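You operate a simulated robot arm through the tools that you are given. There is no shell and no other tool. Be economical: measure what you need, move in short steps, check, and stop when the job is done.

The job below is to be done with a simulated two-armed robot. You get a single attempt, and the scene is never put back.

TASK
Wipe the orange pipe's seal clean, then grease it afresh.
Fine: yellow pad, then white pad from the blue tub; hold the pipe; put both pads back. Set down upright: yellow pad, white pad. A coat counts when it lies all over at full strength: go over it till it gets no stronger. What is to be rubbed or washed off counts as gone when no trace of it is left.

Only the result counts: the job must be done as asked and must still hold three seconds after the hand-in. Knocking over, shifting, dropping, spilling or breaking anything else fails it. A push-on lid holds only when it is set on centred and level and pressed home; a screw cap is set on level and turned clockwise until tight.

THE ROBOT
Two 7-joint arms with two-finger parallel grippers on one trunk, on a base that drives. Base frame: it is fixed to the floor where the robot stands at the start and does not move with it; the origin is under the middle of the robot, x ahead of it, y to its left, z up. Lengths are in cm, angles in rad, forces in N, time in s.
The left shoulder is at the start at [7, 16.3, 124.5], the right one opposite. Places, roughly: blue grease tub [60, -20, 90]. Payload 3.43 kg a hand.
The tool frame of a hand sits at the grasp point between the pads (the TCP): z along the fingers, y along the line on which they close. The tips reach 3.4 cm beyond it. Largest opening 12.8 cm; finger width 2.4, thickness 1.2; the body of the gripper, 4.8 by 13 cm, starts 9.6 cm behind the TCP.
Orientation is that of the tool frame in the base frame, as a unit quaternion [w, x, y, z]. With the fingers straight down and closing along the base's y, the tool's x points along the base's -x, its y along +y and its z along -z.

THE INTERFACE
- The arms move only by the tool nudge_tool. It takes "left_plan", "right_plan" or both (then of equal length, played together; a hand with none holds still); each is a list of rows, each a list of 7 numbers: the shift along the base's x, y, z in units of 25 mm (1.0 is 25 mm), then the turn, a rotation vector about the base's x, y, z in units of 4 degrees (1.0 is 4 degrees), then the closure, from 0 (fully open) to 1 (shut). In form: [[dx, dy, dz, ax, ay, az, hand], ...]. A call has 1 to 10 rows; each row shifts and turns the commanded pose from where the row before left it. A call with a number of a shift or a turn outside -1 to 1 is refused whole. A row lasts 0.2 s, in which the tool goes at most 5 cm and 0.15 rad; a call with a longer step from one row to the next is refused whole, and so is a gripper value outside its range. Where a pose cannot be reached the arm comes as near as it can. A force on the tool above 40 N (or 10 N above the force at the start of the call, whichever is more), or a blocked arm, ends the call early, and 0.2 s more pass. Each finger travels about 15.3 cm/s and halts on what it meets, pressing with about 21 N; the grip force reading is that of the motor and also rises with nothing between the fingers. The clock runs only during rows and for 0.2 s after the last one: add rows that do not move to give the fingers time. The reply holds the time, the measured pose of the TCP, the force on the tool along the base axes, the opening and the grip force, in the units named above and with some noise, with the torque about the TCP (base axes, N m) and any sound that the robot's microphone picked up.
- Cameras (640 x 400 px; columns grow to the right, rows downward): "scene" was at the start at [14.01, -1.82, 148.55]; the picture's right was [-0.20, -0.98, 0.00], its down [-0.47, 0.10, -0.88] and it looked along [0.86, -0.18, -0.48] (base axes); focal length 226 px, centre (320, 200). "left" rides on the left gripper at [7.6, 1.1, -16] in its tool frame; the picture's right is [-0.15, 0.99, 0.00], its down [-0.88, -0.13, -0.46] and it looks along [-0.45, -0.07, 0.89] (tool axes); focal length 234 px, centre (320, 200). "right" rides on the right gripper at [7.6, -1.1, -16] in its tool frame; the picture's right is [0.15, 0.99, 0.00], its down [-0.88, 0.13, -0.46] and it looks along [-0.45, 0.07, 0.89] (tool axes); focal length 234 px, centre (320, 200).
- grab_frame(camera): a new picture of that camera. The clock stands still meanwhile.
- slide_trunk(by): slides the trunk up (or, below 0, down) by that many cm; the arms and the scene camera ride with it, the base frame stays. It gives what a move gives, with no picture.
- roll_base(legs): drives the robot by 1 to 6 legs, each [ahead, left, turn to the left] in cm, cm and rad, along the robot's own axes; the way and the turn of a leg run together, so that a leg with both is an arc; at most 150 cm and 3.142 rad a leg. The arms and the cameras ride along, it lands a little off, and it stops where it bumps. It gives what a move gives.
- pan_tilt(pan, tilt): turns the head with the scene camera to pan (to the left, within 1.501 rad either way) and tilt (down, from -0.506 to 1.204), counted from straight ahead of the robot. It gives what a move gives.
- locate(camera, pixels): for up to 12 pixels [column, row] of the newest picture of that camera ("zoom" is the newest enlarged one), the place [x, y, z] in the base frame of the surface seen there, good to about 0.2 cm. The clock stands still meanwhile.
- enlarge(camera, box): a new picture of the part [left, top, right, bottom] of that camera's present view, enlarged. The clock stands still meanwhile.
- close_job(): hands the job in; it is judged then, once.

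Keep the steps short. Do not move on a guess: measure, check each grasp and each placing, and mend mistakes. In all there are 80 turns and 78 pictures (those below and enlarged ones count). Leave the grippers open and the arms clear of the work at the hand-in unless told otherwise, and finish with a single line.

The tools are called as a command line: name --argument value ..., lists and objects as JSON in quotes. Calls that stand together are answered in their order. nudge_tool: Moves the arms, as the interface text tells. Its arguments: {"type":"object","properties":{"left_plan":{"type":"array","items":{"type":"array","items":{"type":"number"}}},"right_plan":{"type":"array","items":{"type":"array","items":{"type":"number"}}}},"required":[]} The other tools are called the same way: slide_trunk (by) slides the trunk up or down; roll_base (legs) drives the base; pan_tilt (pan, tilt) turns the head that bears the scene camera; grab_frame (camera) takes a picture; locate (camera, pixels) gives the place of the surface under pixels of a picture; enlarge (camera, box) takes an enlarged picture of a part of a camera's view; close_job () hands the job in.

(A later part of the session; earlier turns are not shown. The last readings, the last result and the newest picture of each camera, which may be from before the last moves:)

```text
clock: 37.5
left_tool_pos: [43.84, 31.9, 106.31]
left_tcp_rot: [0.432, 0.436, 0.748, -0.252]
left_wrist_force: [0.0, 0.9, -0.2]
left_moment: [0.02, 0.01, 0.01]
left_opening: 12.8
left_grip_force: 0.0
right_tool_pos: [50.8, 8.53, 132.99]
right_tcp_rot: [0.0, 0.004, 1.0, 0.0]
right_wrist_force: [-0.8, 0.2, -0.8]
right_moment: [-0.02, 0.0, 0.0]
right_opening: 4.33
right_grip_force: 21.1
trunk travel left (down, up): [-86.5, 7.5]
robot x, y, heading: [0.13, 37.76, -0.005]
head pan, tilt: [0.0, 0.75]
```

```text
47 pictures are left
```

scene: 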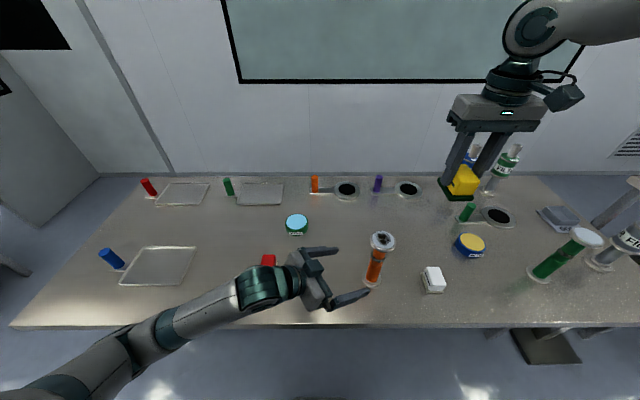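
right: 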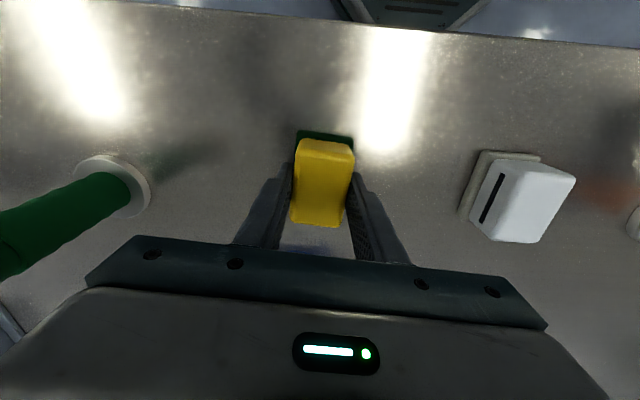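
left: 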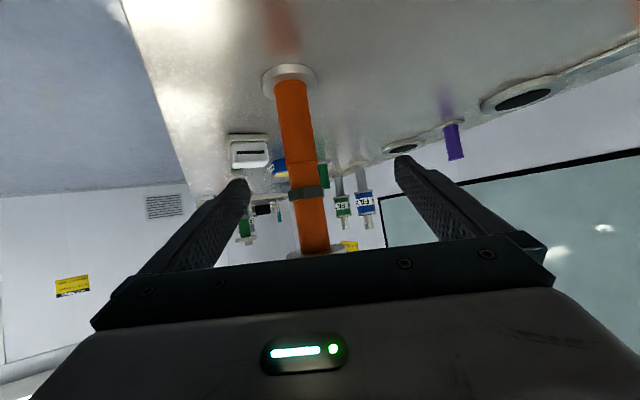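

The pose matches the command. Advancing onto the pipe, fingers open.

nudge_tool --left_plan '[[0.43, -0.737, -0.447, 0, 0, 0, 0], [0.43, -0.737, -0.447, 0, 0, 0, 0], [0.43, -0.737, -0.447, 0, 0, 0, 0], [0.43, -0.737, -0.447, 0, 0, 0, 0], [0.43, -0.737, -0.447, 0, 0, 0, 0], [0.43, -0.737, -0.447, 0, 0, 0, 0], [0, 0, 0, 0, 0, 0, 0.3], [0, 0, 0, 0, 0, 0, 0.6], [0, 0, 0, 0, 0, 0, 0.62]]'

grab_frame --camera "left"

grab_frame --camera "scene"

```text
clock: 39.5
left_tool_pos: [50.48, 20.8, 99.82]
left_tcp_rot: [0.433, 0.435, 0.748, -0.252]
left_wrist_force: [0.5, 0.1, 0.3]
left_moment: [0.01, -0.01, -0.03]
left_opening: 4.84
left_grip_force: 0.0
right_tool_pos: [50.97, 8.57, 132.89]
right_tcp_rot: [0.0, 0.003, 1.0, 0.001]
right_wrist_force: [0.0, 0.5, -0.8]
right_moment: [0.0, 0.02, 0.0]
right_opening: 4.31
right_grip_force: 20.8
trunk travel left (down, up): [-86.5, 7.5]
robot x, y, heading: [0.31, 37.93, -0.003]
head pan, tilt: [0.0, 0.75]
```

```text
46 pictures are left
```

left: 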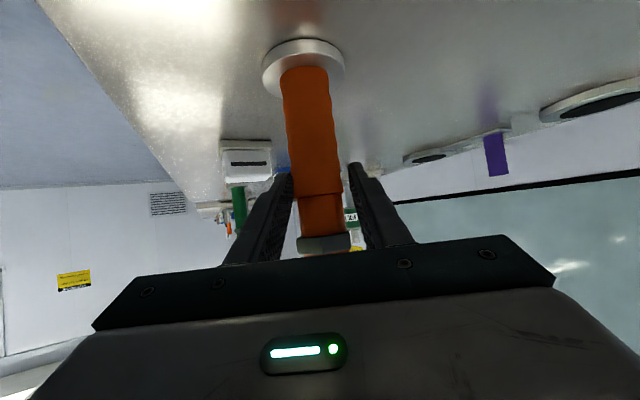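

```text
45 pictures are left
```

scene: 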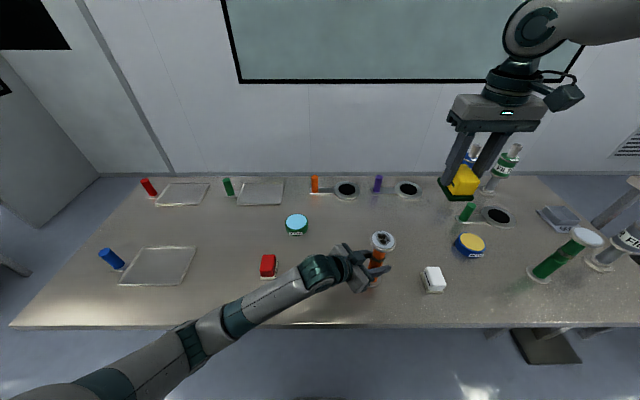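

Nearly centred. A small correction and I'll close.

nudge_tool --left_plan '[[-0.07, -0.04, -0.18, 0, 0, 0, 0.62], [0, 0, 0, 0, 0, 0, 0.68], [0, 0, 0, 0, 0, 0, 0.72], [0, 0, 0, 0, 0, 0, 0.78], [0, 0, 0, 0, 0, 0, 0.85], [0, 0, 0, 0, 0, 0, 0.85]]'

enlarge --camera "scene" --box '[318, 205, 446, 285]'

locate --camera "zoom" --pixels '[[320, 180], [290, 175], [350, 175], [320, 155], [320, 200]]'

```text
clock: 41.0
left_tool_pos: [50.18, 20.89, 99.42]
left_tcp_rot: [0.432, 0.436, 0.748, -0.251]
left_wrist_force: [2.4, 1.2, 2.1]
left_moment: [0.02, -0.06, 0.03]
left_opening: 3.68
left_grip_force: 21.3
right_tool_pos: [50.79, 8.55, 133.03]
right_tcp_rot: [0.0, 0.004, 1.0, 0.0]
right_wrist_force: [0.9, 0.3, -0.3]
right_moment: [0.0, 0.02, 0.03]
right_opening: 4.34
right_grip_force: 21.2
trunk travel left (down, up): [-86.5, 7.5]
robot x, y, heading: [-0.44, 38.12, -0.009]
head pan, tilt: [0.0, 0.75]
```

```text
5.00 times, centred on (382, 245) of scene
```

zoom: 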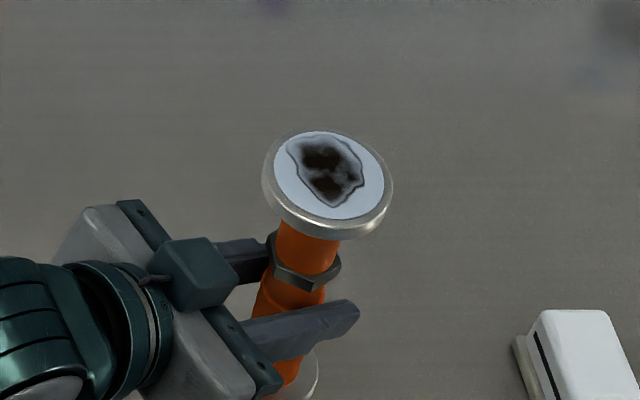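

```text
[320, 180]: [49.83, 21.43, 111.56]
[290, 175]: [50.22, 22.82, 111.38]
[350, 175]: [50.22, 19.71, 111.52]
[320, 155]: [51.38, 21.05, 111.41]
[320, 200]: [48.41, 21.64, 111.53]
```

The pipe is held (3.68 cm, 21 N) and undisturbed. Seal centre ≈ (50.2, 20.8, 111.45). I'll check the height of the left gripper's top box for clearance and bring the right hand above the seal.

locate --camera "zoom" --pixels '[[185, 250], [210, 285], [130, 215], [100, 215], [40, 275]]'

nudge_tool --right_plan '[[-0.05, 0.85, -0.5, 0, 0, 0, 0.8], [-0.05, 0.85, -0.5, 0, 0, 0, 0.8], [-0.05, 0.85, -0.5, 0, 0, 0, 0.8], [-0.05, 0.85, -0.5, 0, 0, 0, 0.8], [-0.05, 0.75, -0.5, 0, 0, 0, 0.8], [0, 0.75, -0.5, 0, 0, 0, 0.8], [0, 0, -1, 0, 0, 0, 0.8], [0, 0, 0, 0, 0, 0, 0.8]]'

grab_frame --camera "scene"

```text
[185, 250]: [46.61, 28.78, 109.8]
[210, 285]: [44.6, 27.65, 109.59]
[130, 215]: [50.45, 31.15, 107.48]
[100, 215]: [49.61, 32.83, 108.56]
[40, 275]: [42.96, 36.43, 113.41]
```

```text
clock: 42.8
left_tool_pos: [50.16, 20.83, 99.3]
left_tcp_rot: [0.433, 0.436, 0.748, -0.251]
left_wrist_force: [0.1, -0.9, 1.5]
left_moment: [-0.2, 0.05, -0.01]
left_opening: 3.68
left_grip_force: 21.1
right_tool_pos: [50.22, 20.88, 122.91]
right_tcp_rot: [0.0, 0.003, 1.0, 0.001]
right_wrist_force: [1.2, 0.0, -1.0]
right_moment: [-0.01, -0.01, 0.01]
right_opening: 4.32
right_grip_force: 20.7
trunk travel left (down, up): [-86.5, 7.5]
robot x, y, heading: [0.33, 38.15, -0.004]
head pan, tilt: [0.0, 0.75]
```

```text
43 pictures are left
```

scene: 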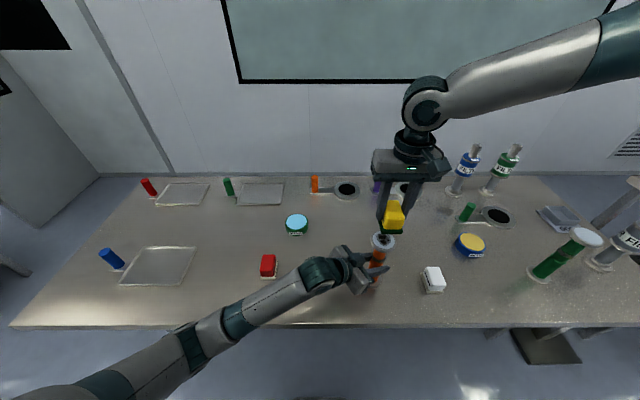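

Right over the seal with clearance. I'll descend slowly to contact.

nudge_tool --right_plan '[[0, 0, -0.8, 0, 0, 0, 0.8], [0, 0, -0.8, 0, 0, 0, 0.8], [0, 0, -0.4, 0, 0, 0, 0.8], [0, 0, -0.2, 0, 0, 0, 0.8], [0, 0, -0.2, 0, 0, 0, 0.8], [0, 0, -0.1, 0, 0, 0, 0.8], [0, 0, -0.1, 0, 0, 0, 0.8], [0, 0, 0, 0, 0, 0, 0.8]]'

enlarge --camera "scene" --box '[330, 170, 458, 250]'

```text
clock: 44.5
left_tool_pos: [50.05, 20.79, 99.49]
left_tcp_rot: [0.433, 0.436, 0.748, -0.252]
left_wrist_force: [-0.6, 0.7, 2.1]
left_moment: [-0.04, 0.04, -0.06]
left_opening: 3.67
left_grip_force: 20.8
right_tool_pos: [50.21, 20.8, 116.63]
right_tcp_rot: [-0.001, 0.004, 1.0, 0.0]
right_wrist_force: [0.8, 0.1, -0.3]
right_moment: [0.03, -0.02, 0.01]
right_opening: 4.34
right_grip_force: 21.4
trunk travel left (down, up): [-86.5, 7.5]
robot x, y, heading: [0.1, 37.9, -0.007]
head pan, tilt: [0.0, 0.75]
```

```text
5.00 times, centred on (394, 210) of scene
```

zoom: 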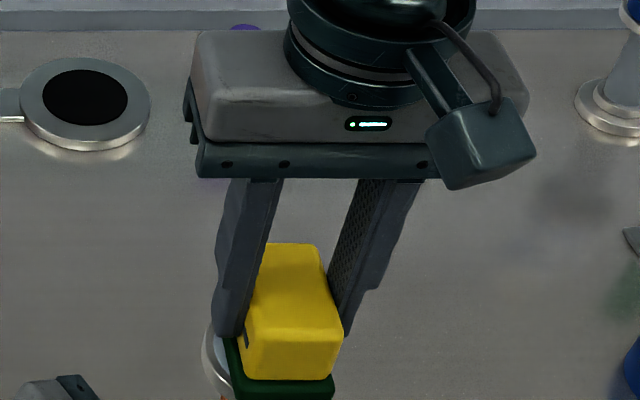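

No contact force yet. Lowering a little more.

nudge_tool --right_plan '[[0, 0, -0.06, 0, 0, 0, 0.8], [0, 0, -0.06, 0, 0, 0, 0.8], [0, 0, 0, 0, 0, 0, 0.8]]'

```text
clock: 45.4
left_tool_pos: [50.2, 20.87, 99.36]
left_tcp_rot: [0.432, 0.436, 0.748, -0.252]
left_wrist_force: [3.4, -1.1, -1.0]
left_moment: [-0.13, 0.06, -0.05]
left_opening: 3.67
left_grip_force: 21.0
right_tool_pos: [50.28, 20.85, 116.2]
right_tcp_rot: [0.0, 0.004, 1.0, 0.002]
right_wrist_force: [-2.2, -0.2, 11.6]
right_moment: [-0.04, 0.1, -0.02]
right_opening: 4.34
right_grip_force: 20.7
trunk travel left (down, up): [-86.5, 7.5]
robot x, y, heading: [-0.11, 38.22, -0.005]
head pan, tilt: [0.0, 0.75]
```

Contact at 11.6 N. I'll scrub in a pattern of about ±1.5–1.8 cm.

nudge_tool --right_plan '[[0, 0.6, 0, 0, 0, 0, 0.8], [0, -0.6, 0, 0, 0, 0, 0.8], [0, -0.6, 0, 0, 0, 0, 0.8], [0.4, 0, 0, 0, 0, 0, 0.8], [0, 0.6, 0, 0, 0, 0, 0.8], [0, 0.6, 0, 0, 0, 0, 0.8], [-0.8, 0, 0, 0, 0, 0, 0.8], [0, -0.6, 0, 0, 0, 0, 0.8], [0, -0.6, 0, 0, 0, 0, 0.8], [0.4, 0.6, 0, 0, 0, 0, 0.8]]'

```text
clock: 47.5
left_tool_pos: [50.15, 20.88, 99.39]
left_tcp_rot: [0.433, 0.436, 0.748, -0.253]
left_wrist_force: [0.0, 0.8, 0.1]
left_moment: [-0.24, 0.3, 0.01]
left_opening: 3.68
left_grip_force: 20.7
right_tool_pos: [50.13, 20.88, 116.41]
right_tcp_rot: [0.0, 0.003, 1.0, 0.0]
right_wrist_force: [-1.2, -1.2, 4.8]
right_moment: [-0.03, -0.05, -0.05]
right_opening: 4.29
right_grip_force: 21.3
trunk travel left (down, up): [-86.5, 7.5]
robot x, y, heading: [-0.23, 38.24, -0.004]
head pan, tilt: [0.0, 0.75]
```

Now repeat with slightly more pressure and a different pattern, then lift and look.

nudge_tool --right_plan '[[0, 0, -0.06, 0, 0, 0, 0.8], [0.6, 0, 0, 0, 0, 0, 0.8], [-0.6, 0.6, 0, 0, 0, 0, 0.8], [-0.6, 0, 0, 0, 0, 0, 0.8], [0, -0.6, 0, 0, 0, 0, 0.8], [0, -0.6, 0, 0, 0, 0, 0.8], [0.6, 0, 0, 0, 0, 0, 0.8], [0.6, 0, 0, 0, 0, 0, 0.8], [0, 0.6, 0, 0, 0, 0, 0.8], [-0.6, 0, 0, 0, 0, 0, 0.8]]'

nudge_tool --right_plan '[[0, 0.6, 0, 0, 0, 0, 0.8], [0, -0.6, 0, 0, 0, 0, 0.8], [0, -0.6, 0, 0, 0, 0, 0.8], [0, 0.6, 0, 0, 0, 0, 0.8], [0, 0, 1, 0, 0, 0, 0.8], [0, -1, 1, 0, 0, 0, 0.8], [0, -1, 0, 0, 0, 0, 0.8], [0, -1, 0, 0, 0, 0, 0.8], [0, -1, 0, 0, 0, 0, 0.8]]'

enlarge --camera "scene" --box '[350, 220, 414, 260]'

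```text
clock: 49.8
left_tool_pos: [50.09, 20.76, 99.4]
left_tcp_rot: [0.434, 0.436, 0.747, -0.252]
left_wrist_force: [-2.4, 2.6, -0.5]
left_moment: [0.62, -0.14, -0.26]
left_opening: 3.67
left_grip_force: 21.2
right_tool_pos: [50.18, 20.79, 115.99]
right_tcp_rot: [0.002, 0.003, 1.0, 0.0]
right_wrist_force: [5.4, 0.3, 11.2]
right_moment: [-0.06, -0.59, 0.08]
right_opening: 4.31
right_grip_force: 21.3
trunk travel left (down, up): [-86.5, 7.5]
robot x, y, heading: [0.33, 37.97, -0.005]
head pan, tilt: [0.0, 0.75]
```

```text
clock: 51.8
left_tool_pos: [50.22, 20.79, 99.43]
left_tcp_rot: [0.433, 0.436, 0.748, -0.251]
left_wrist_force: [-0.5, 1.6, 1.5]
left_moment: [-0.12, 0.0, 0.0]
left_opening: 3.68
left_grip_force: 20.8
right_tool_pos: [50.27, 10.67, 121.01]
right_tcp_rot: [0.001, 0.003, 1.0, 0.001]
right_wrist_force: [0.8, -0.9, -1.0]
right_moment: [0.02, 0.0, -0.02]
right_opening: 4.33
right_grip_force: 21.2
trunk travel left (down, up): [-86.5, 7.5]
robot x, y, heading: [0.11, 38.04, -0.004]
head pan, tilt: [0.0, 0.75]
```

```text
10.00 times, centred on (382, 240) of scene
```

zoom: 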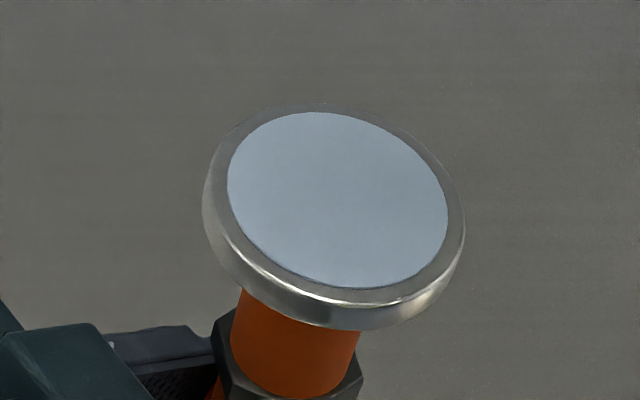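

The seal is spotless. Now I'll carry the yellow pad back towards its own place at z≈121, checking reach.

nudge_tool --right_plan '[[-0.09, -1, 0, 0, 0, 0, 0.8], [-0.09, -1, 0, 0, 0, 0, 0.8], [-0.09, -1, 0, 0, 0, 0, 0.8], [-0.09, -1, 0, 0, 0, 0, 0.8], [-0.09, -1, 0, 0, 0, -1, 0.8], [-0.09, -1, 0, 0, 0, 0, 0.8], [-0.09, -1, 0, 0, 0, 0, 0.8], [-0.09, -1, 0, 0, 0, 0, 0.8], [-0.09, -1, 0, 0, 0, 0, 0.8], [0, -1, 0, 0, 0, 0, 0.8]]'

grab_frame --camera "right"

```text
clock: 54.0
left_tool_pos: [50.17, 20.88, 99.39]
left_tcp_rot: [0.433, 0.435, 0.749, -0.25]
left_wrist_force: [1.5, 0.2, 3.6]
left_moment: [-0.12, -0.04, 0.05]
left_opening: 3.67
left_grip_force: 21.0
right_tool_pos: [48.23, -14.15, 120.95]
right_tcp_rot: [0.001, 0.038, 0.999, 0.0]
right_wrist_force: [0.3, -0.3, -0.8]
right_moment: [0.02, 0.01, 0.0]
right_opening: 4.32
right_grip_force: 20.6
trunk travel left (down, up): [-86.5, 7.5]
robot x, y, heading: [0.15, 38.21, -0.006]
head pan, tilt: [0.0, 0.75]
```

```text
40 pictures are left
```

right: 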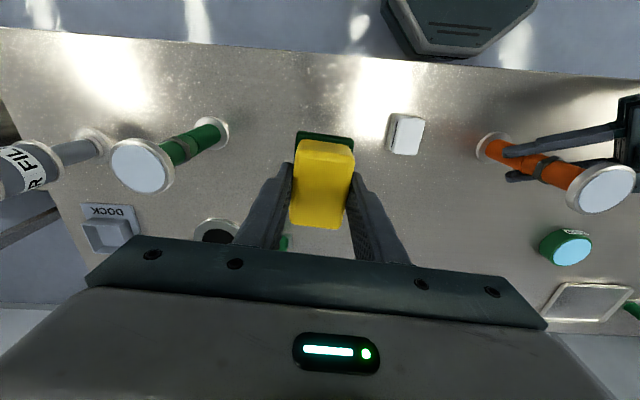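

It reaches well, at (48.2,-14.2). Shifting 1.1 cm more and descending.

nudge_tool --right_plan '[[0, -0.43, -0.9, 0, 0, 0, 0.8], [0, 0, -1, 0, 0, 0, 0.8], [0, 0, -1, 0, 0, 0, 0.8], [0, 0, -1, 0, 0, 0, 0.8], [0, 0, -1, 0, 0, 0, 0.8], [0, 0, -1, 0, 0, 0, 0.8], [0, 0, -1, 0, 0, 0, 0.8], [0, 0, -1, 0, 0, 0, 0.8], [0, 0, -1, 0, 0, 0, 0.8], [0, 0, 0, 0, 0, 0, 0.8]]'

```text
clock: 56.1
left_tool_pos: [50.2, 20.82, 99.46]
left_tcp_rot: [0.434, 0.435, 0.748, -0.251]
left_wrist_force: [-0.1, 0.2, 3.9]
left_moment: [-0.19, 0.06, -0.03]
left_opening: 3.69
left_grip_force: 20.8
right_tool_pos: [48.27, -15.22, 98.92]
right_tcp_rot: [0.001, 0.039, 0.999, 0.001]
right_wrist_force: [0.3, 0.0, -0.8]
right_moment: [0.01, 0.02, 0.04]
right_opening: 4.3
right_grip_force: 21.2
trunk travel left (down, up): [-86.5, 7.5]
robot x, y, heading: [0.19, 37.99, -0.007]
head pan, tilt: [0.0, 0.75]
```

Down 3.3 cm, then gently to contact.

nudge_tool --right_plan '[[0, 0, -0.8, 0, 0, 0, 0.8], [0, 0, -0.4, 0, 0, 0, 0.8], [0, 0, -0.1, 0, 0, 0, 0.8], [0, 0, -0.06, 0, 0, 0, 0.8], [0, 0, -0.06, 0, 0, 0, 0.8], [0, 0, -0.06, 0, 0, 0, 0.8], [0, 0, 0, 0, 0, 0, 0.8]]'

enlarge --camera "scene" --box '[416, 220, 544, 300]'

```text
clock: 57.8
left_tool_pos: [50.15, 20.78, 99.41]
left_tcp_rot: [0.433, 0.436, 0.748, -0.252]
left_wrist_force: [-0.8, -0.1, 3.7]
left_moment: [-0.06, 0.04, 0.0]
left_opening: 3.67
left_grip_force: 21.1
right_tool_pos: [48.14, -15.31, 95.03]
right_tcp_rot: [0.0, 0.038, 0.999, 0.0]
right_wrist_force: [-0.1, -0.4, -0.5]
right_moment: [0.01, 0.0, -0.02]
right_opening: 4.33
right_grip_force: 20.9
trunk travel left (down, up): [-86.5, 7.5]
robot x, y, heading: [0.37, 38.09, -0.007]
head pan, tilt: [0.0, 0.75]
```

```text
5.00 times, centred on (480, 260) of scene
```

zoom: 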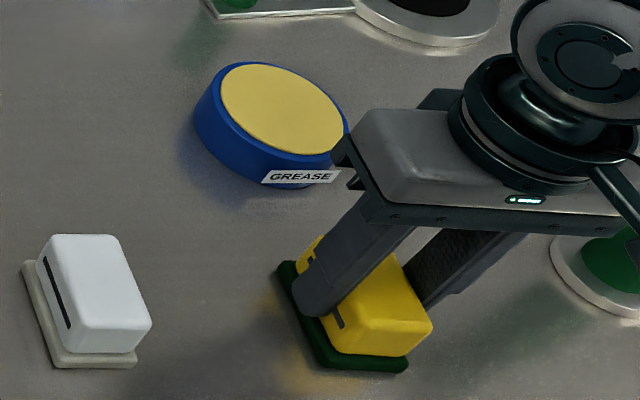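

nudge_tool --right_plan '[[0, 0, -0.05, 0, 0, 0, 0.8], [0, 0, -0.05, 0, 0, 0, 0.8], [0, 0, 0, 0, 0, 0, 0.8]]'

```text
clock: 58.5
left_tool_pos: [50.03, 20.9, 99.48]
left_tcp_rot: [0.433, 0.435, 0.748, -0.251]
left_wrist_force: [0.9, -0.1, 0.6]
left_moment: [-0.05, 0.01, 0.01]
left_opening: 3.73
left_grip_force: 21.1
right_tool_pos: [48.26, -15.24, 94.98]
right_tcp_rot: [0.002, 0.038, 0.999, -0.001]
right_wrist_force: [-1.6, -4.2, 17.9]
right_moment: [-0.08, 0.32, 0.02]
right_opening: 4.33
right_grip_force: 20.9
trunk travel left (down, up): [-86.5, 7.5]
robot x, y, heading: [-0.16, 38.14, -0.01]
head pan, tilt: [0.0, 0.75]
```

The pad is seated (18 N). Relieving slightly, opening gently, then lifting.

nudge_tool --right_plan '[[0, 0, 0.04, 0, 0, 0, 0.8], [0, 0, 0, 0, 0, 0, 0.62], [0, 0, 0, 0, 0, 0, 0.5], [0, 0, 0, 0, 0, 0, 0.4], [0, 0, 0.5, 0, 0, 0, 0.3], [0, 0, 0.9, 0, 0, 0, 0.2], [0, 0, 1, 0, 0, 0, 0], [0, 0, 1, 0, 0, 0, 0], [0, 0, 0, 0, 0, 0, 0]]'

enlarge --camera "scene" --box '[416, 220, 544, 300]'

grab_frame --camera "right"

```text
clock: 60.5
left_tool_pos: [50.21, 20.73, 99.45]
left_tcp_rot: [0.433, 0.435, 0.748, -0.251]
left_wrist_force: [-0.5, 1.6, 3.3]
left_moment: [0.08, 0.05, 0.01]
left_opening: 3.67
left_grip_force: 21.6
right_tool_pos: [48.2, -15.3, 103.55]
right_tcp_rot: [0.001, 0.039, 0.999, 0.0]
right_wrist_force: [-0.2, -0.6, 0.3]
right_moment: [0.0, -0.01, 0.0]
right_opening: 12.82
right_grip_force: 0.0
trunk travel left (down, up): [-86.5, 7.5]
robot x, y, heading: [-0.01, 37.53, -0.007]
head pan, tilt: [0.0, 0.75]
```

```text
5.00 times, centred on (480, 260) of scene
```

zoom: 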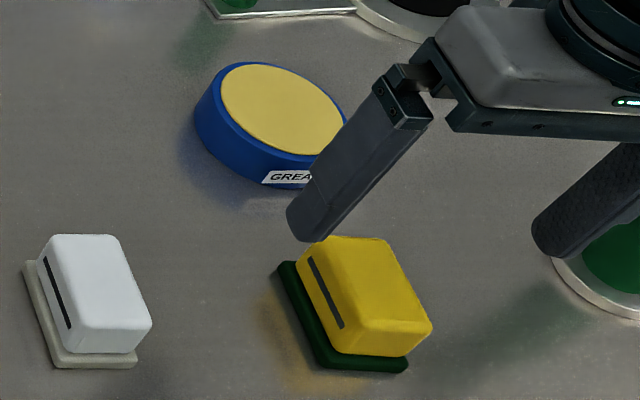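

```text
37 pictures are left
```

right: 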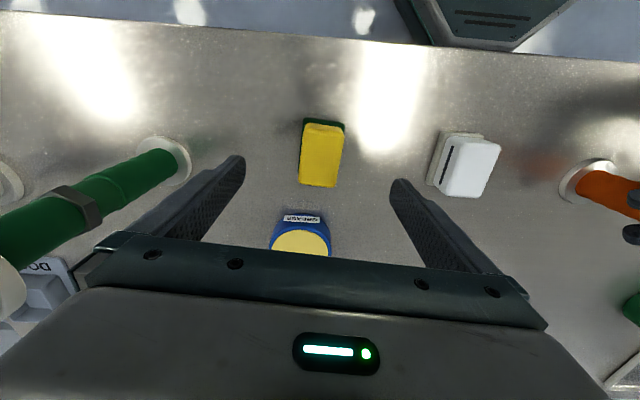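

The yellow pad is upright in its place. Next, over the white pad.

nudge_tool --right_plan '[[0, 0.85, 0.2, 0, 0, 0, 0], [0, 0.85, 0.2, 0, 0, 0, 0], [0, 0.85, 0, 0, 0, 0, 0], [0, 0.85, 0, 0, 0, 0, 0], [0, 0.85, 0, 0, 0, 0, 0], [0, 0.85, 0, 0, 0, 0, 0], [0, 0.85, 0, 0, 0, 0, 0], [0, 0.85, 0, 0, 0, 0, 0], [0, 0, 0, 0, 0, 0, 0]]'

grab_frame --camera "right"

```text
clock: 62.5
left_tool_pos: [50.28, 20.77, 99.43]
left_tcp_rot: [0.433, 0.436, 0.748, -0.252]
left_wrist_force: [-0.9, 0.3, 2.5]
left_moment: [-0.07, 0.11, -0.03]
left_opening: 3.69
left_grip_force: 21.0
right_tool_pos: [48.27, 1.73, 104.47]
right_tcp_rot: [0.001, 0.038, 0.999, 0.001]
right_wrist_force: [0.4, 0.1, -0.5]
right_moment: [0.03, -0.01, -0.02]
right_opening: 12.81
right_grip_force: 0.1
trunk travel left (down, up): [-86.5, 7.5]
robot x, y, heading: [-0.09, 38.14, -0.002]
head pan, tilt: [0.0, 0.75]
```

```text
36 pictures are left
```

right: 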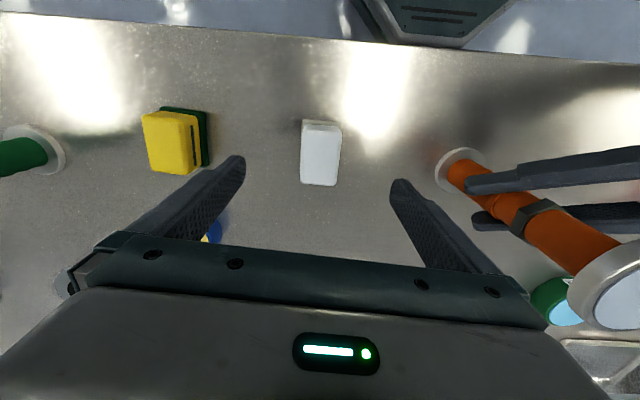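

The white pad is centred under the hand. Descending to z≈95.2 and closing gradually.

nudge_tool --right_plan '[[0, 0, -0.9, 0, 0, 0, 0.2], [0, 0, -0.9, 0, 0, 0, 0.35], [0, 0, -0.9, 0, 0, 0, 0.45], [0, 0, -0.9, 0, 0, 0, 0.5], [0, 0, -0.1, 0, 0, 0, 0.5], [0, 0, 0, 0, 0, 0, 0.6], [0, 0, 0, 0, 0, 0, 0.66], [0, 0, 0, 0, 0, 0, 0.72], [0, 0, 0, 0, 0, 0, 0.8], [0, 0, 0, 0, 0, 0, 0.8]]'

grab_frame --camera "right"

```text
clock: 64.8
left_tool_pos: [50.16, 20.9, 99.4]
left_tcp_rot: [0.432, 0.437, 0.748, -0.252]
left_wrist_force: [0.8, 0.5, 3.6]
left_moment: [-0.01, -0.03, 0.01]
left_opening: 3.69
left_grip_force: 20.8
right_tool_pos: [48.19, 1.6, 95.14]
right_tcp_rot: [-0.001, 0.039, 0.999, 0.0]
right_wrist_force: [0.1, -0.3, -0.6]
right_moment: [-0.02, 0.02, 0.0]
right_opening: 4.31
right_grip_force: 21.0
trunk travel left (down, up): [-86.5, 7.5]
robot x, y, heading: [-0.2, 37.96, -0.004]
head pan, tilt: [0.0, 0.75]
```

```text
35 pictures are left
```

right: 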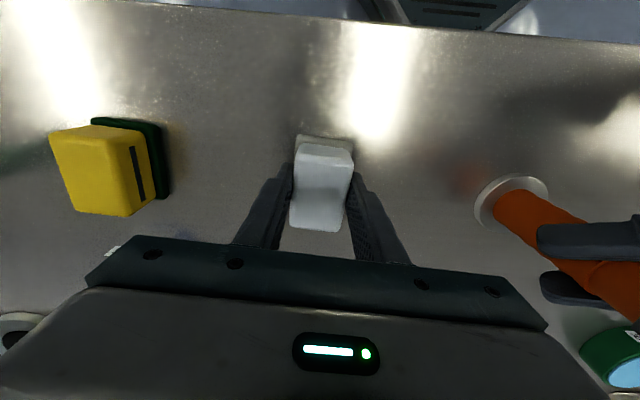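

Gripped (4.31 cm; rest reference (48.2, 1.6, 95.1)). I'll lift it and carry it to above the grease tub, centre ≈ (62.2, -17.0), surface z≈94.

nudge_tool --right_plan '[[0, 0, 1, 0, 0, 0, 0.8], [0, 0, 1, 0, 0, 0, 0.8], [0, 0, 1, 0, 0, 0, 0.8], [0.7, -0.93, 1, 0, 0, 0, 0.8], [0.7, -0.93, 1, 0, 0, 0, 0.8], [0.7, -0.93, 1, 0, 0, 0, 0.8], [0.7, -0.93, 0, 0, 0, 0, 0.8], [0.7, -0.93, 0, 0, 0, 0, 0.8], [0.7, -0.93, 0, 0, 0, 0, 0.8], [0.7, -0.93, 0, 0, 0, 0, 0.8]]'

nudge_tool --right_plan '[[0.7, -0.93, 0, 0, 0, 0, 0.8], [0, 0, 0, 0, 0, 0, 0.8]]'

grab_frame --camera "scene"

grab_frame --camera "right"

```text
clock: 67.0
left_tool_pos: [50.27, 20.76, 99.49]
left_tcp_rot: [0.433, 0.436, 0.748, -0.252]
left_wrist_force: [0.5, 0.6, 4.1]
left_moment: [-0.07, -0.06, -0.04]
left_opening: 3.67
left_grip_force: 21.5
right_tool_pos: [60.41, -14.51, 110.05]
right_tcp_rot: [0.0, 0.038, 0.999, 0.001]
right_wrist_force: [-0.4, -0.4, -0.9]
right_moment: [0.0, 0.0, -0.02]
right_opening: 4.33
right_grip_force: 20.9
trunk travel left (down, up): [-86.5, 7.5]
robot x, y, heading: [0.14, 37.78, -0.005]
head pan, tilt: [0.0, 0.75]
```

```text
clock: 67.5
left_tool_pos: [50.13, 20.73, 99.45]
left_tcp_rot: [0.433, 0.436, 0.748, -0.252]
left_wrist_force: [0.4, -0.4, 3.6]
left_moment: [-0.08, 0.03, 0.06]
left_opening: 3.67
left_grip_force: 21.3
right_tool_pos: [62.2, -16.92, 110.14]
right_tcp_rot: [-0.001, 0.037, 0.999, 0.001]
right_wrist_force: [-0.3, -0.2, -0.4]
right_moment: [-0.01, 0.01, -0.03]
right_opening: 4.33
right_grip_force: 20.8
trunk travel left (down, up): [-86.5, 7.5]
robot x, y, heading: [0.21, 37.9, -0.007]
head pan, tilt: [0.0, 0.75]
```

```text
34 pictures are left
```

scene: 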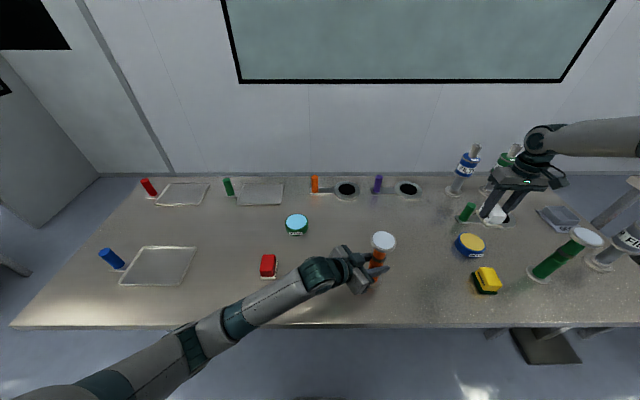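

```text
33 pictures are left
```

right: 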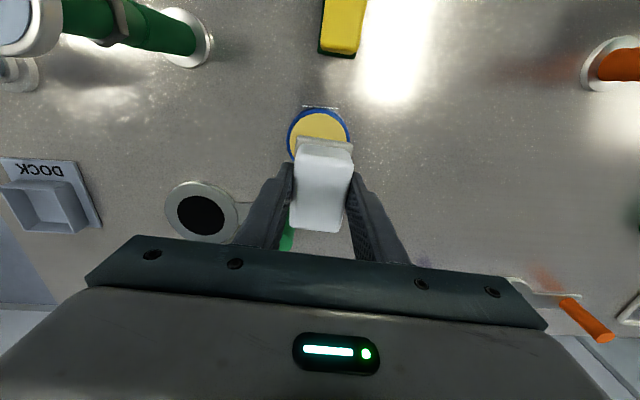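

I'll verify the tub centre and the green peg's height from here.

locate --camera "scene" --pixels '[[471, 242], [459, 243], [484, 244], [471, 235], [471, 249], [470, 205], [467, 212], [456, 243]]'

enlarge --camera "scene" --box '[440, 200, 520, 250]'

```text
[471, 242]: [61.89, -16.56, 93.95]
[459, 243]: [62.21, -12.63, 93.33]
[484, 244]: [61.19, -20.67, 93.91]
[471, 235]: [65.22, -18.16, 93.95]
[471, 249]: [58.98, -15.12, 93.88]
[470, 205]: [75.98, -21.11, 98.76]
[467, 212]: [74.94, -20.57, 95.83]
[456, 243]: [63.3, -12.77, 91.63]
```

```text
8.00 times, centred on (480, 225) of scene
```

zoom: 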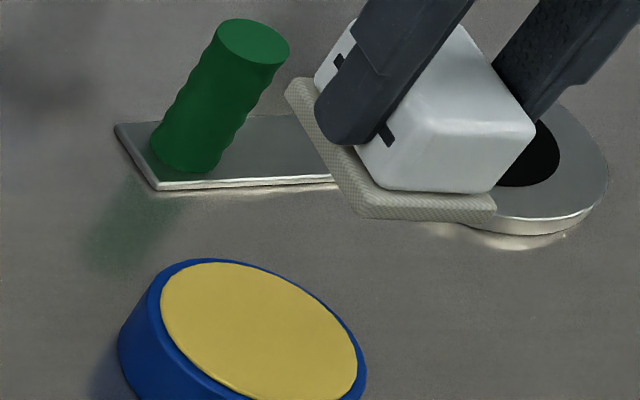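

Tub centre (62.0, -16.8), surface z≈93.95, and the peg is clear. Descending to just above the grease.

nudge_tool --right_plan '[[-0.08, 0.05, -0.9, 0, 0, 0, 0.8], [0, 0, -0.9, 0, 0, 0, 0.8], [0, 0, -0.9, 0, 0, 0, 0.8], [0, 0, -0.9, 0, 0, 0, 0.8], [0, 0, -0.5, 0, 0, 0, 0.8], [0, 0, -0.15, 0, 0, 0, 0.8], [0, 0, -0.1, 0, 0, 0, 0.8], [0, 0, 0, 0, 0, 0, 0.8]]'

```text
clock: 69.3
left_tool_pos: [50.2, 20.86, 99.4]
left_tcp_rot: [0.432, 0.436, 0.748, -0.251]
left_wrist_force: [-1.0, 0.0, 3.9]
left_moment: [-0.08, 0.09, -0.03]
left_opening: 3.67
left_grip_force: 20.6
right_tool_pos: [61.47, -17.16, 100.27]
right_tcp_rot: [0.001, 0.038, 0.999, 0.0]
right_wrist_force: [0.2, -0.4, -1.5]
right_moment: [-0.02, 0.01, -0.05]
right_opening: 4.32
right_grip_force: 20.7
right hand out of reach, approached as far as the arm can: row 5, 6
trunk travel left (down, up): [-86.5, 7.5]
robot x, y, heading: [-0.0, 38.25, -0.005]
head pan, tilt: [0.0, 0.75]
```

The arm is at full stretch there. Shifting the pad about 2 cm nearer (still mostly over the grease) and lowering gently.

nudge_tool --right_plan '[[-0.3, 0.5, 0, 0, 0, 0, 0.8], [-0.1, 0.2, 0, 0, 0, 0, 0.8], [0, 0, -0.2, 0, 0, 0, 0.8], [0, 0, -0.15, 0, 0, 0, 0.8], [0, 0, -0.06, 0, 0, 0, 0.8], [0, 0, -0.06, 0, 0, 0, 0.8], [0, 0, 0, 0, 0, 0, 0.8]]'

enlarge --camera "scene" --box '[430, 210, 526, 270]'

```text
clock: 71.0
left_tool_pos: [50.21, 20.79, 99.38]
left_tcp_rot: [0.433, 0.436, 0.748, -0.252]
left_wrist_force: [-0.5, -0.1, 4.5]
left_moment: [-0.05, 0.03, -0.04]
left_opening: 3.73
left_grip_force: 21.2
right_tool_pos: [60.37, -15.45, 99.05]
right_tcp_rot: [0.001, 0.039, 0.999, 0.001]
right_wrist_force: [-0.2, 0.3, -1.1]
right_moment: [0.02, -0.03, -0.01]
right_opening: 4.32
right_grip_force: 20.5
trunk travel left (down, up): [-86.5, 7.5]
robot x, y, heading: [0.19, 38.15, -0.005]
head pan, tilt: [0.0, 0.75]
```

```text
6.67 times, centred on (478, 240) of scene
```

zoom: 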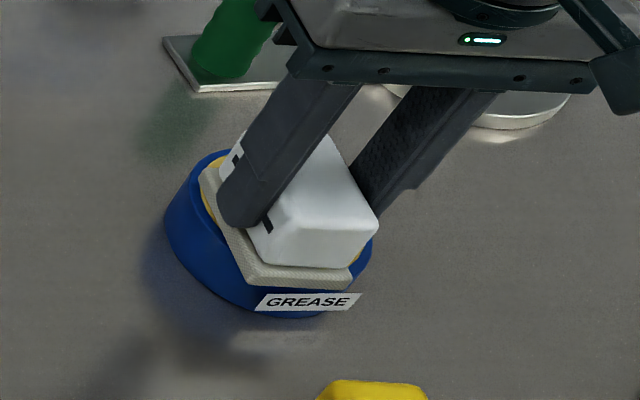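

It reaches here. A bit lower to touch the grease.

nudge_tool --right_plan '[[0.1, -0.1, 0, 0, 0, 0, 0.8], [0, 0, -0.05, 0, 0, 0, 0.8], [0, 0, -0.05, 0, 0, 0, 0.8], [0, 0, 0, 0, 0, 0, 0.8]]'

```text
clock: 72.0
left_tool_pos: [50.17, 20.96, 99.4]
left_tcp_rot: [0.433, 0.435, 0.748, -0.252]
left_wrist_force: [-1.0, 0.1, 4.0]
left_moment: [0.05, 0.05, 0.04]
left_opening: 3.69
left_grip_force: 20.5
right_tool_pos: [60.46, -15.51, 99.15]
right_tcp_rot: [0.001, 0.038, 0.999, 0.0]
right_wrist_force: [0.4, 0.5, -0.7]
right_moment: [0.03, 0.01, 0.01]
right_opening: 4.33
right_grip_force: 21.1
right hand out of reach, approached as far as the arm can: row 1
trunk travel left (down, up): [-86.5, 7.5]
robot x, y, heading: [-0.05, 37.95, -0.003]
head pan, tilt: [0.0, 0.75]
```

nudge_tool --right_plan '[[-0.2, 0.15, 0, 0, 0, 0, 0.8], [0, 0, -0.08, 0, 0, 0, 0.8], [0, 0, -0.06, 0, 0, 0, 0.8], [0, 0, -0.05, 0, 0, 0, 0.8], [0, 0, 0, 0, 0, 0, 0.8]]'

```text
clock: 73.2
left_tool_pos: [50.18, 20.83, 99.4]
left_tcp_rot: [0.433, 0.436, 0.748, -0.252]
left_wrist_force: [-0.6, -0.6, 1.0]
left_moment: [-0.01, -0.02, 0.0]
left_opening: 3.68
left_grip_force: 20.9
right_tool_pos: [59.97, -15.21, 98.84]
right_tcp_rot: [0.002, 0.038, 0.999, 0.0]
right_wrist_force: [0.8, -2.6, 7.2]
right_moment: [-0.08, -0.17, -0.01]
right_opening: 4.31
right_grip_force: 21.1
trunk travel left (down, up): [-86.5, 7.5]
robot x, y, heading: [-0.16, 38.06, -0.003]
head pan, tilt: [0.0, 0.75]
```

Contact at 7 N. I'll dwell, then lift straight up and look.

nudge_tool --right_plan '[[0, 0, -0.02, 0, 0, 0, 0.8], [0, 0, 0, 0, 0, 0, 0.8], [0, 0, 0, 0, 0, 0, 0.8], [0, 0, 0.4, 0, 0, 0, 0.8], [0, 0, 1, 0, 0, 0, 0.8], [0, 0, 1, 0, 0, 0, 0.8], [-0.4, 1, 1, 0, 0, 0, 0.8], [-0.4, 1, 1, 0, 0, 0, 0.8], [-0.4, 1, 1, 0, 0, 0, 0.8], [-0.4, 1, 1, 0, 0, 0, 0.8]]'

enlarge --camera "scene" --box '[400, 180, 528, 260]'

```text
clock: 75.3
left_tool_pos: [50.16, 20.82, 99.43]
left_tcp_rot: [0.433, 0.435, 0.748, -0.251]
left_wrist_force: [-0.3, 1.0, 3.1]
left_moment: [0.22, 0.04, 0.06]
left_opening: 3.69
left_grip_force: 21.2
right_tool_pos: [56.12, -5.28, 114.5]
right_tcp_rot: [0.001, 0.038, 0.999, 0.0]
right_wrist_force: [0.3, -0.2, -0.5]
right_moment: [0.0, 0.0, -0.03]
right_opening: 4.31
right_grip_force: 20.9
trunk travel left (down, up): [-86.5, 7.5]
robot x, y, heading: [0.12, 38.29, -0.009]
head pan, tilt: [0.0, 0.75]
```

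```text
5.00 times, centred on (464, 220) of scene
```

zoom: 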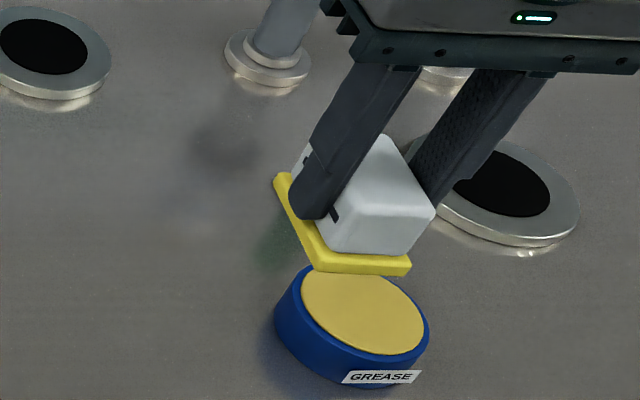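

The pad's face is fully coated with grease. Carrying it over the seal.

nudge_tool --right_plan '[[-0.236, 0.9, 0.5, 0, 0, 0, 0.8], [-0.236, 1, 0.5, 0, 0, 0, 0.8], [-0.236, 1, 0.5, 0, 0, 0, 0.8], [-0.236, 1, 0.5, 0, 0, 0, 0.8], [-0.236, 1, 0.2, 0, 0, 1, 0.8], [-0.236, 1, 0, 0, 0, 0, 0.8], [-0.236, 1, 0, 0, 0, 0, 0.8], [-0.236, 1, 0, 0, 0, 0, 0.8], [-0.236, 1, 0, 0, 0, 0, 0.8], [-0.236, 1, 0, 0, 0, 0, 0.8]]'

```text
clock: 77.5
left_tool_pos: [50.2, 20.93, 99.44]
left_tcp_rot: [0.434, 0.435, 0.748, -0.252]
left_wrist_force: [-0.4, 0.3, 3.2]
left_moment: [0.19, -0.03, -0.02]
left_opening: 3.7
left_grip_force: 21.2
right_tool_pos: [50.05, 19.5, 119.9]
right_tcp_rot: [0.001, 0.004, 1.0, 0.0]
right_wrist_force: [-0.9, 0.5, -0.7]
right_moment: [-0.01, 0.03, -0.01]
right_opening: 4.29
right_grip_force: 20.8
trunk travel left (down, up): [-86.5, 7.5]
robot x, y, heading: [0.17, 38.43, -0.005]
head pan, tilt: [0.0, 0.75]
```

Centre on the seal and descend to contact.

nudge_tool --right_plan '[[0.06, 0.52, 0, 0, 0, 0, 0.8], [0, 0, -0.7, 0, 0, 0, 0.8], [0, 0, -0.5, 0, 0, 0, 0.8], [0, 0, -0.15, 0, 0, 0, 0.8], [0, 0, -0.06, 0, 0, 0, 0.8], [0, 0, -0.06, 0, 0, 0, 0.8], [0, 0, 0, 0, 0, 0, 0.8]]'

```text
clock: 79.2
left_tool_pos: [50.31, 20.82, 99.46]
left_tcp_rot: [0.433, 0.436, 0.748, -0.252]
left_wrist_force: [-0.5, 1.1, 1.9]
left_moment: [-0.05, 0.0, 0.0]
left_opening: 3.69
left_grip_force: 21.1
right_tool_pos: [50.22, 20.83, 116.29]
right_tcp_rot: [0.0, 0.004, 1.0, 0.0]
right_wrist_force: [-0.5, 0.1, -0.8]
right_moment: [0.01, 0.02, 0.01]
right_opening: 4.31
right_grip_force: 21.1
trunk travel left (down, up): [-86.5, 7.5]
robot x, y, heading: [-0.21, 38.15, -0.006]
head pan, tilt: [0.0, 0.75]
```

Not quite touching. A further 2 mm, then spread in a pattern.

nudge_tool --right_plan '[[0, 0, -0.06, 0, 0, 0, 0.8], [0, 0, -0.05, 0, 0, 0, 0.8], [0, 0, 0, 0, 0, 0, 0.8]]'

```text
clock: 80.0
left_tool_pos: [50.15, 20.89, 99.4]
left_tcp_rot: [0.434, 0.435, 0.748, -0.251]
left_wrist_force: [3.0, -0.3, -0.4]
left_moment: [-0.43, -0.14, -0.01]
left_opening: 3.69
left_grip_force: 21.3
right_tool_pos: [50.16, 20.8, 116.17]
right_tcp_rot: [0.002, 0.003, 1.0, 0.001]
right_wrist_force: [-0.6, -1.5, 17.5]
right_moment: [-0.14, 0.0, 0.02]
right_opening: 4.32
right_grip_force: 21.1
trunk travel left (down, up): [-86.5, 7.5]
robot x, y, heading: [-0.22, 37.86, -0.002]
head pan, tilt: [0.0, 0.75]
```

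Contact at 17.5 N. Spreading the grease all over.

nudge_tool --right_plan '[[0, 0.6, 0, 0, 0, 0, 0.8], [0, -0.6, 0, 0, 0, 0, 0.8], [0, -0.6, 0, 0, 0, 0, 0.8], [0.4, 0, 0, 0, 0, 0, 0.8], [0, 0.6, 0, 0, 0, 0, 0.8], [0, 0.6, 0, 0, 0, 0, 0.8], [-0.8, 0, 0, 0, 0, 0, 0.8], [0, -0.6, 0, 0, 0, 0, 0.8], [0, -0.6, 0, 0, 0, 0, 0.8], [0.4, 0.6, 0, 0, 0, 0, 0.8]]'

nudge_tool --right_plan '[[0.6, 0, -0.04, 0, 0, 0, 0.8], [-0.6, 0.6, 0, 0, 0, 0, 0.8], [-0.6, 0, 0, 0, 0, 0, 0.8], [0, -0.6, 0, 0, 0, 0, 0.8], [0, -0.6, 0, 0, 0, 0, 0.8], [0.6, 0, 0, 0, 0, 0, 0.8], [0.6, 0, 0, 0, 0, 0, 0.8], [0, 0.6, 0, 0, 0, 0, 0.8], [-0.6, 0, 0, 0, 0, 0, 0.8], [0, 0, 0, 0, 0, 0, 0.8]]'

nudge_tool --right_plan '[[0, 0.6, 0, 0, 0, 0, 0.8], [0, -0.6, 0, 0, 0, 0, 0.8], [0, -0.6, 0, 0, 0, 0, 0.8], [0, 0.6, 0, 0, 0, 0, 0.8], [0, 0, 1, 0, 0, 0, 0.8], [0, -1, 1, 0, 0, 0, 0.8], [0, -1, 0, 0, 0, 0, 0.8], [0, -1, 0, 0, 0, 0, 0.8], [0, -1, 0, 0, 0, 0, 0.8]]'

enlarge --camera "scene" --box '[350, 220, 414, 260]'

```text
clock: 82.2
left_tool_pos: [50.2, 20.91, 99.35]
left_tcp_rot: [0.433, 0.435, 0.748, -0.253]
left_wrist_force: [0.8, 2.4, -0.1]
left_moment: [-0.34, 0.42, 0.07]
left_opening: 3.65
left_grip_force: 21.3
right_tool_pos: [50.16, 20.68, 115.97]
right_tcp_rot: [0.0, 0.005, 1.0, -0.001]
right_wrist_force: [-2.0, -2.6, 6.8]
right_moment: [-0.13, -0.14, -0.07]
right_opening: 4.32
right_grip_force: 20.7
trunk travel left (down, up): [-86.5, 7.5]
robot x, y, heading: [0.18, 38.05, -0.007]
head pan, tilt: [0.0, 0.75]
```

```text
clock: 84.3
left_tool_pos: [50.15, 20.77, 99.49]
left_tcp_rot: [0.433, 0.437, 0.747, -0.253]
left_wrist_force: [-3.7, 0.3, -0.2]
left_moment: [0.34, -0.19, -0.04]
left_opening: 3.69
left_grip_force: 20.9
right_tool_pos: [50.36, 20.74, 115.86]
right_tcp_rot: [-0.001, 0.003, 1.0, 0.0]
right_wrist_force: [1.6, 0.7, 5.7]
right_moment: [-0.02, -0.28, 0.05]
right_opening: 4.31
right_grip_force: 20.5
trunk travel left (down, up): [-86.5, 7.5]
robot x, y, heading: [-0.1, 38.08, -0.006]
head pan, tilt: [0.0, 0.75]
```

```text
clock: 86.3
left_tool_pos: [50.2, 20.76, 99.47]
left_tcp_rot: [0.434, 0.434, 0.748, -0.25]
left_wrist_force: [-1.1, 1.5, 3.1]
left_moment: [-0.06, 0.02, 0.02]
left_opening: 3.69
left_grip_force: 21.3
right_tool_pos: [50.34, 10.46, 120.95]
right_tcp_rot: [0.001, 0.003, 1.0, 0.001]
right_wrist_force: [0.6, -0.5, -1.0]
right_moment: [0.0, 0.05, 0.02]
right_opening: 4.33
right_grip_force: 20.9
trunk travel left (down, up): [-86.5, 7.5]
robot x, y, heading: [0.14, 38.34, -0.008]
head pan, tilt: [0.0, 0.75]
```

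```text
10.00 times, centred on (382, 240) of scene
```

zoom: 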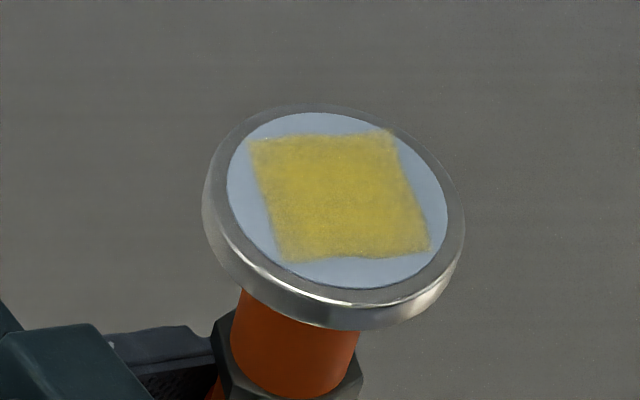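

The grease covers only the strip the pad's middle travelled, so I need wider strokes out to the rim. I'll check the pad still carries grease and go back to light contact.

enlarge --camera "scene" --box '[370, 170, 466, 230]'

nudge_tool --right_plan '[[-0.05, 1, 0, 0, 0, 0, 0.8], [0, 1, 0, 0, 0, 0, 0.8], [0, 1, 0, 0, 0, 0, 0.8], [0, 1, 0, 0, 0, 0, 0.8], [0, 0.14, 0, 0, 0, 0, 0.8], [0, 0, -0.9, 0, 0, 0, 0.8], [0, 0, -0.8, 0, 0, 0, 0.8], [0, 0, -0.15, 0, 0, 0, 0.8], [0, 0, -0.08, 0, 0, 0, 0.8], [0, 0, -0.04, 0, 0, 0, 0.8]]'

```text
6.67 times, centred on (418, 200) of scene
```

zoom: 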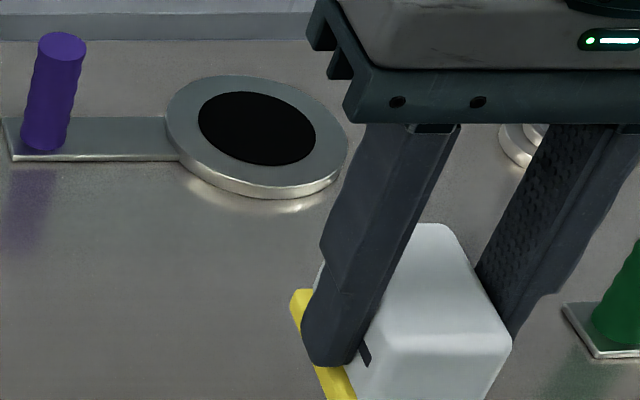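

```text
clock: 88.5
left_tool_pos: [50.28, 20.87, 99.45]
left_tcp_rot: [0.434, 0.435, 0.748, -0.252]
left_wrist_force: [-0.5, 1.1, 3.4]
left_moment: [-0.06, -0.04, -0.01]
left_opening: 3.68
left_grip_force: 20.9
right_tool_pos: [50.26, 21.18, 116.0]
right_tcp_rot: [0.001, 0.003, 1.0, 0.0]
right_wrist_force: [0.1, -0.9, -0.3]
right_moment: [0.01, 0.02, -0.01]
right_opening: 4.32
right_grip_force: 20.8
trunk travel left (down, up): [-86.5, 7.5]
robot x, y, heading: [0.09, 37.93, -0.009]
head pan, tilt: [0.0, 0.75]
```

The pad still carries grease. Correcting y and touching down.

nudge_tool --right_plan '[[0, -0.14, 0, 0, 0, 0, 0.8], [0, 0, -0.06, 0, 0, 0, 0.8], [0, 0, -0.06, 0, 0, 0, 0.8], [0, 0, 0, 0, 0, 0, 0.8]]'

```text
clock: 89.5
left_tool_pos: [50.16, 20.78, 99.41]
left_tcp_rot: [0.433, 0.435, 0.749, -0.25]
left_wrist_force: [8.8, -3.0, 0.3]
left_moment: [-0.37, 0.19, 0.01]
left_opening: 3.67
left_grip_force: 21.6
right_tool_pos: [50.18, 20.82, 115.74]
right_tcp_rot: [0.001, 0.003, 1.0, 0.002]
right_wrist_force: [-6.0, -0.1, 18.6]
right_moment: [-0.05, 0.05, -0.01]
right_opening: 4.33
right_grip_force: 21.3
trunk travel left (down, up): [-86.5, 7.5]
robot x, y, heading: [0.09, 38.26, -0.006]
head pan, tilt: [0.0, 0.75]
```

Contact at 18.6 N. Full raster over the whole seal disc (±2.6 cm).

nudge_tool --right_plan '[[-0.96, -0.48, 0, 0, 0, 0, 0.8], [0, 0.96, 0, 0, 0, 0, 0.8], [0.32, 0.36, 0, 0, 0, 0, 0.8], [0, -0.84, 0, 0, 0, 0, 0.8], [0, -0.84, 0, 0, 0, 0, 0.8], [0.32, -0.16, 0, 0, 0, 0, 0.8], [0, 1, 0, 0, 0, 0, 0.8], [0, 1, 0, 0, 0, 0, 0.8], [0.32, 0.04, 0, 0, 0, 0, 0.8], [0, -1, 0, 0, 0, 0, 0.8]]'

nudge_tool --right_plan '[[0, -1, -0.03, 0, 0, 0, 0.8], [0.32, -0.04, 0, 0, 0, 0, 0.8], [0, 1, 0, 0, 0, 0, 0.8], [0, 1, 0, 0, 0, 0, 0.8], [0.32, -0.16, 0, 0, 0, 0, 0.8], [0, -0.84, 0, 0, 0, 0, 0.8], [0, -0.84, 0, 0, 0, 0, 0.8], [0.32, 0.36, 0, 0, 0, 0, 0.8], [0, 0.96, 0, 0, 0, 0, 0.8], [-0.96, -0.48, 0, 0, 0, 0, 0.8]]'

```text
clock: 91.8
left_tool_pos: [50.22, 20.69, 99.44]
left_tcp_rot: [0.434, 0.436, 0.748, -0.251]
left_wrist_force: [0.0, -0.9, 1.2]
left_moment: [0.07, -0.14, 0.07]
left_opening: 3.67
left_grip_force: 21.0
right_tool_pos: [50.05, 20.65, 115.6]
right_tcp_rot: [0.0, 0.004, 1.0, 0.0]
right_wrist_force: [0.5, 1.5, 2.7]
right_moment: [0.06, 0.09, -0.05]
right_opening: 4.3
right_grip_force: 21.0
trunk travel left (down, up): [-86.5, 7.5]
robot x, y, heading: [0.24, 38.17, -0.002]
head pan, tilt: [0.0, 0.75]
```

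```text
clock: 94.0
left_tool_pos: [50.11, 20.74, 99.44]
left_tcp_rot: [0.434, 0.435, 0.748, -0.251]
left_wrist_force: [0.1, 2.2, 1.6]
left_moment: [-0.01, 0.06, -0.01]
left_opening: 3.69
left_grip_force: 21.1
right_tool_pos: [49.93, 20.42, 115.92]
right_tcp_rot: [0.0, 0.004, 1.0, 0.001]
right_wrist_force: [-1.0, 0.3, -0.8]
right_moment: [0.06, 0.0, -0.01]
right_opening: 4.32
right_grip_force: 20.9
right hand out of reach, approached as far as the arm can: row 4
trunk travel left (down, up): [-86.5, 7.5]
robot x, y, heading: [-0.13, 37.91, -0.003]
head pan, tilt: [0.0, 0.75]
```

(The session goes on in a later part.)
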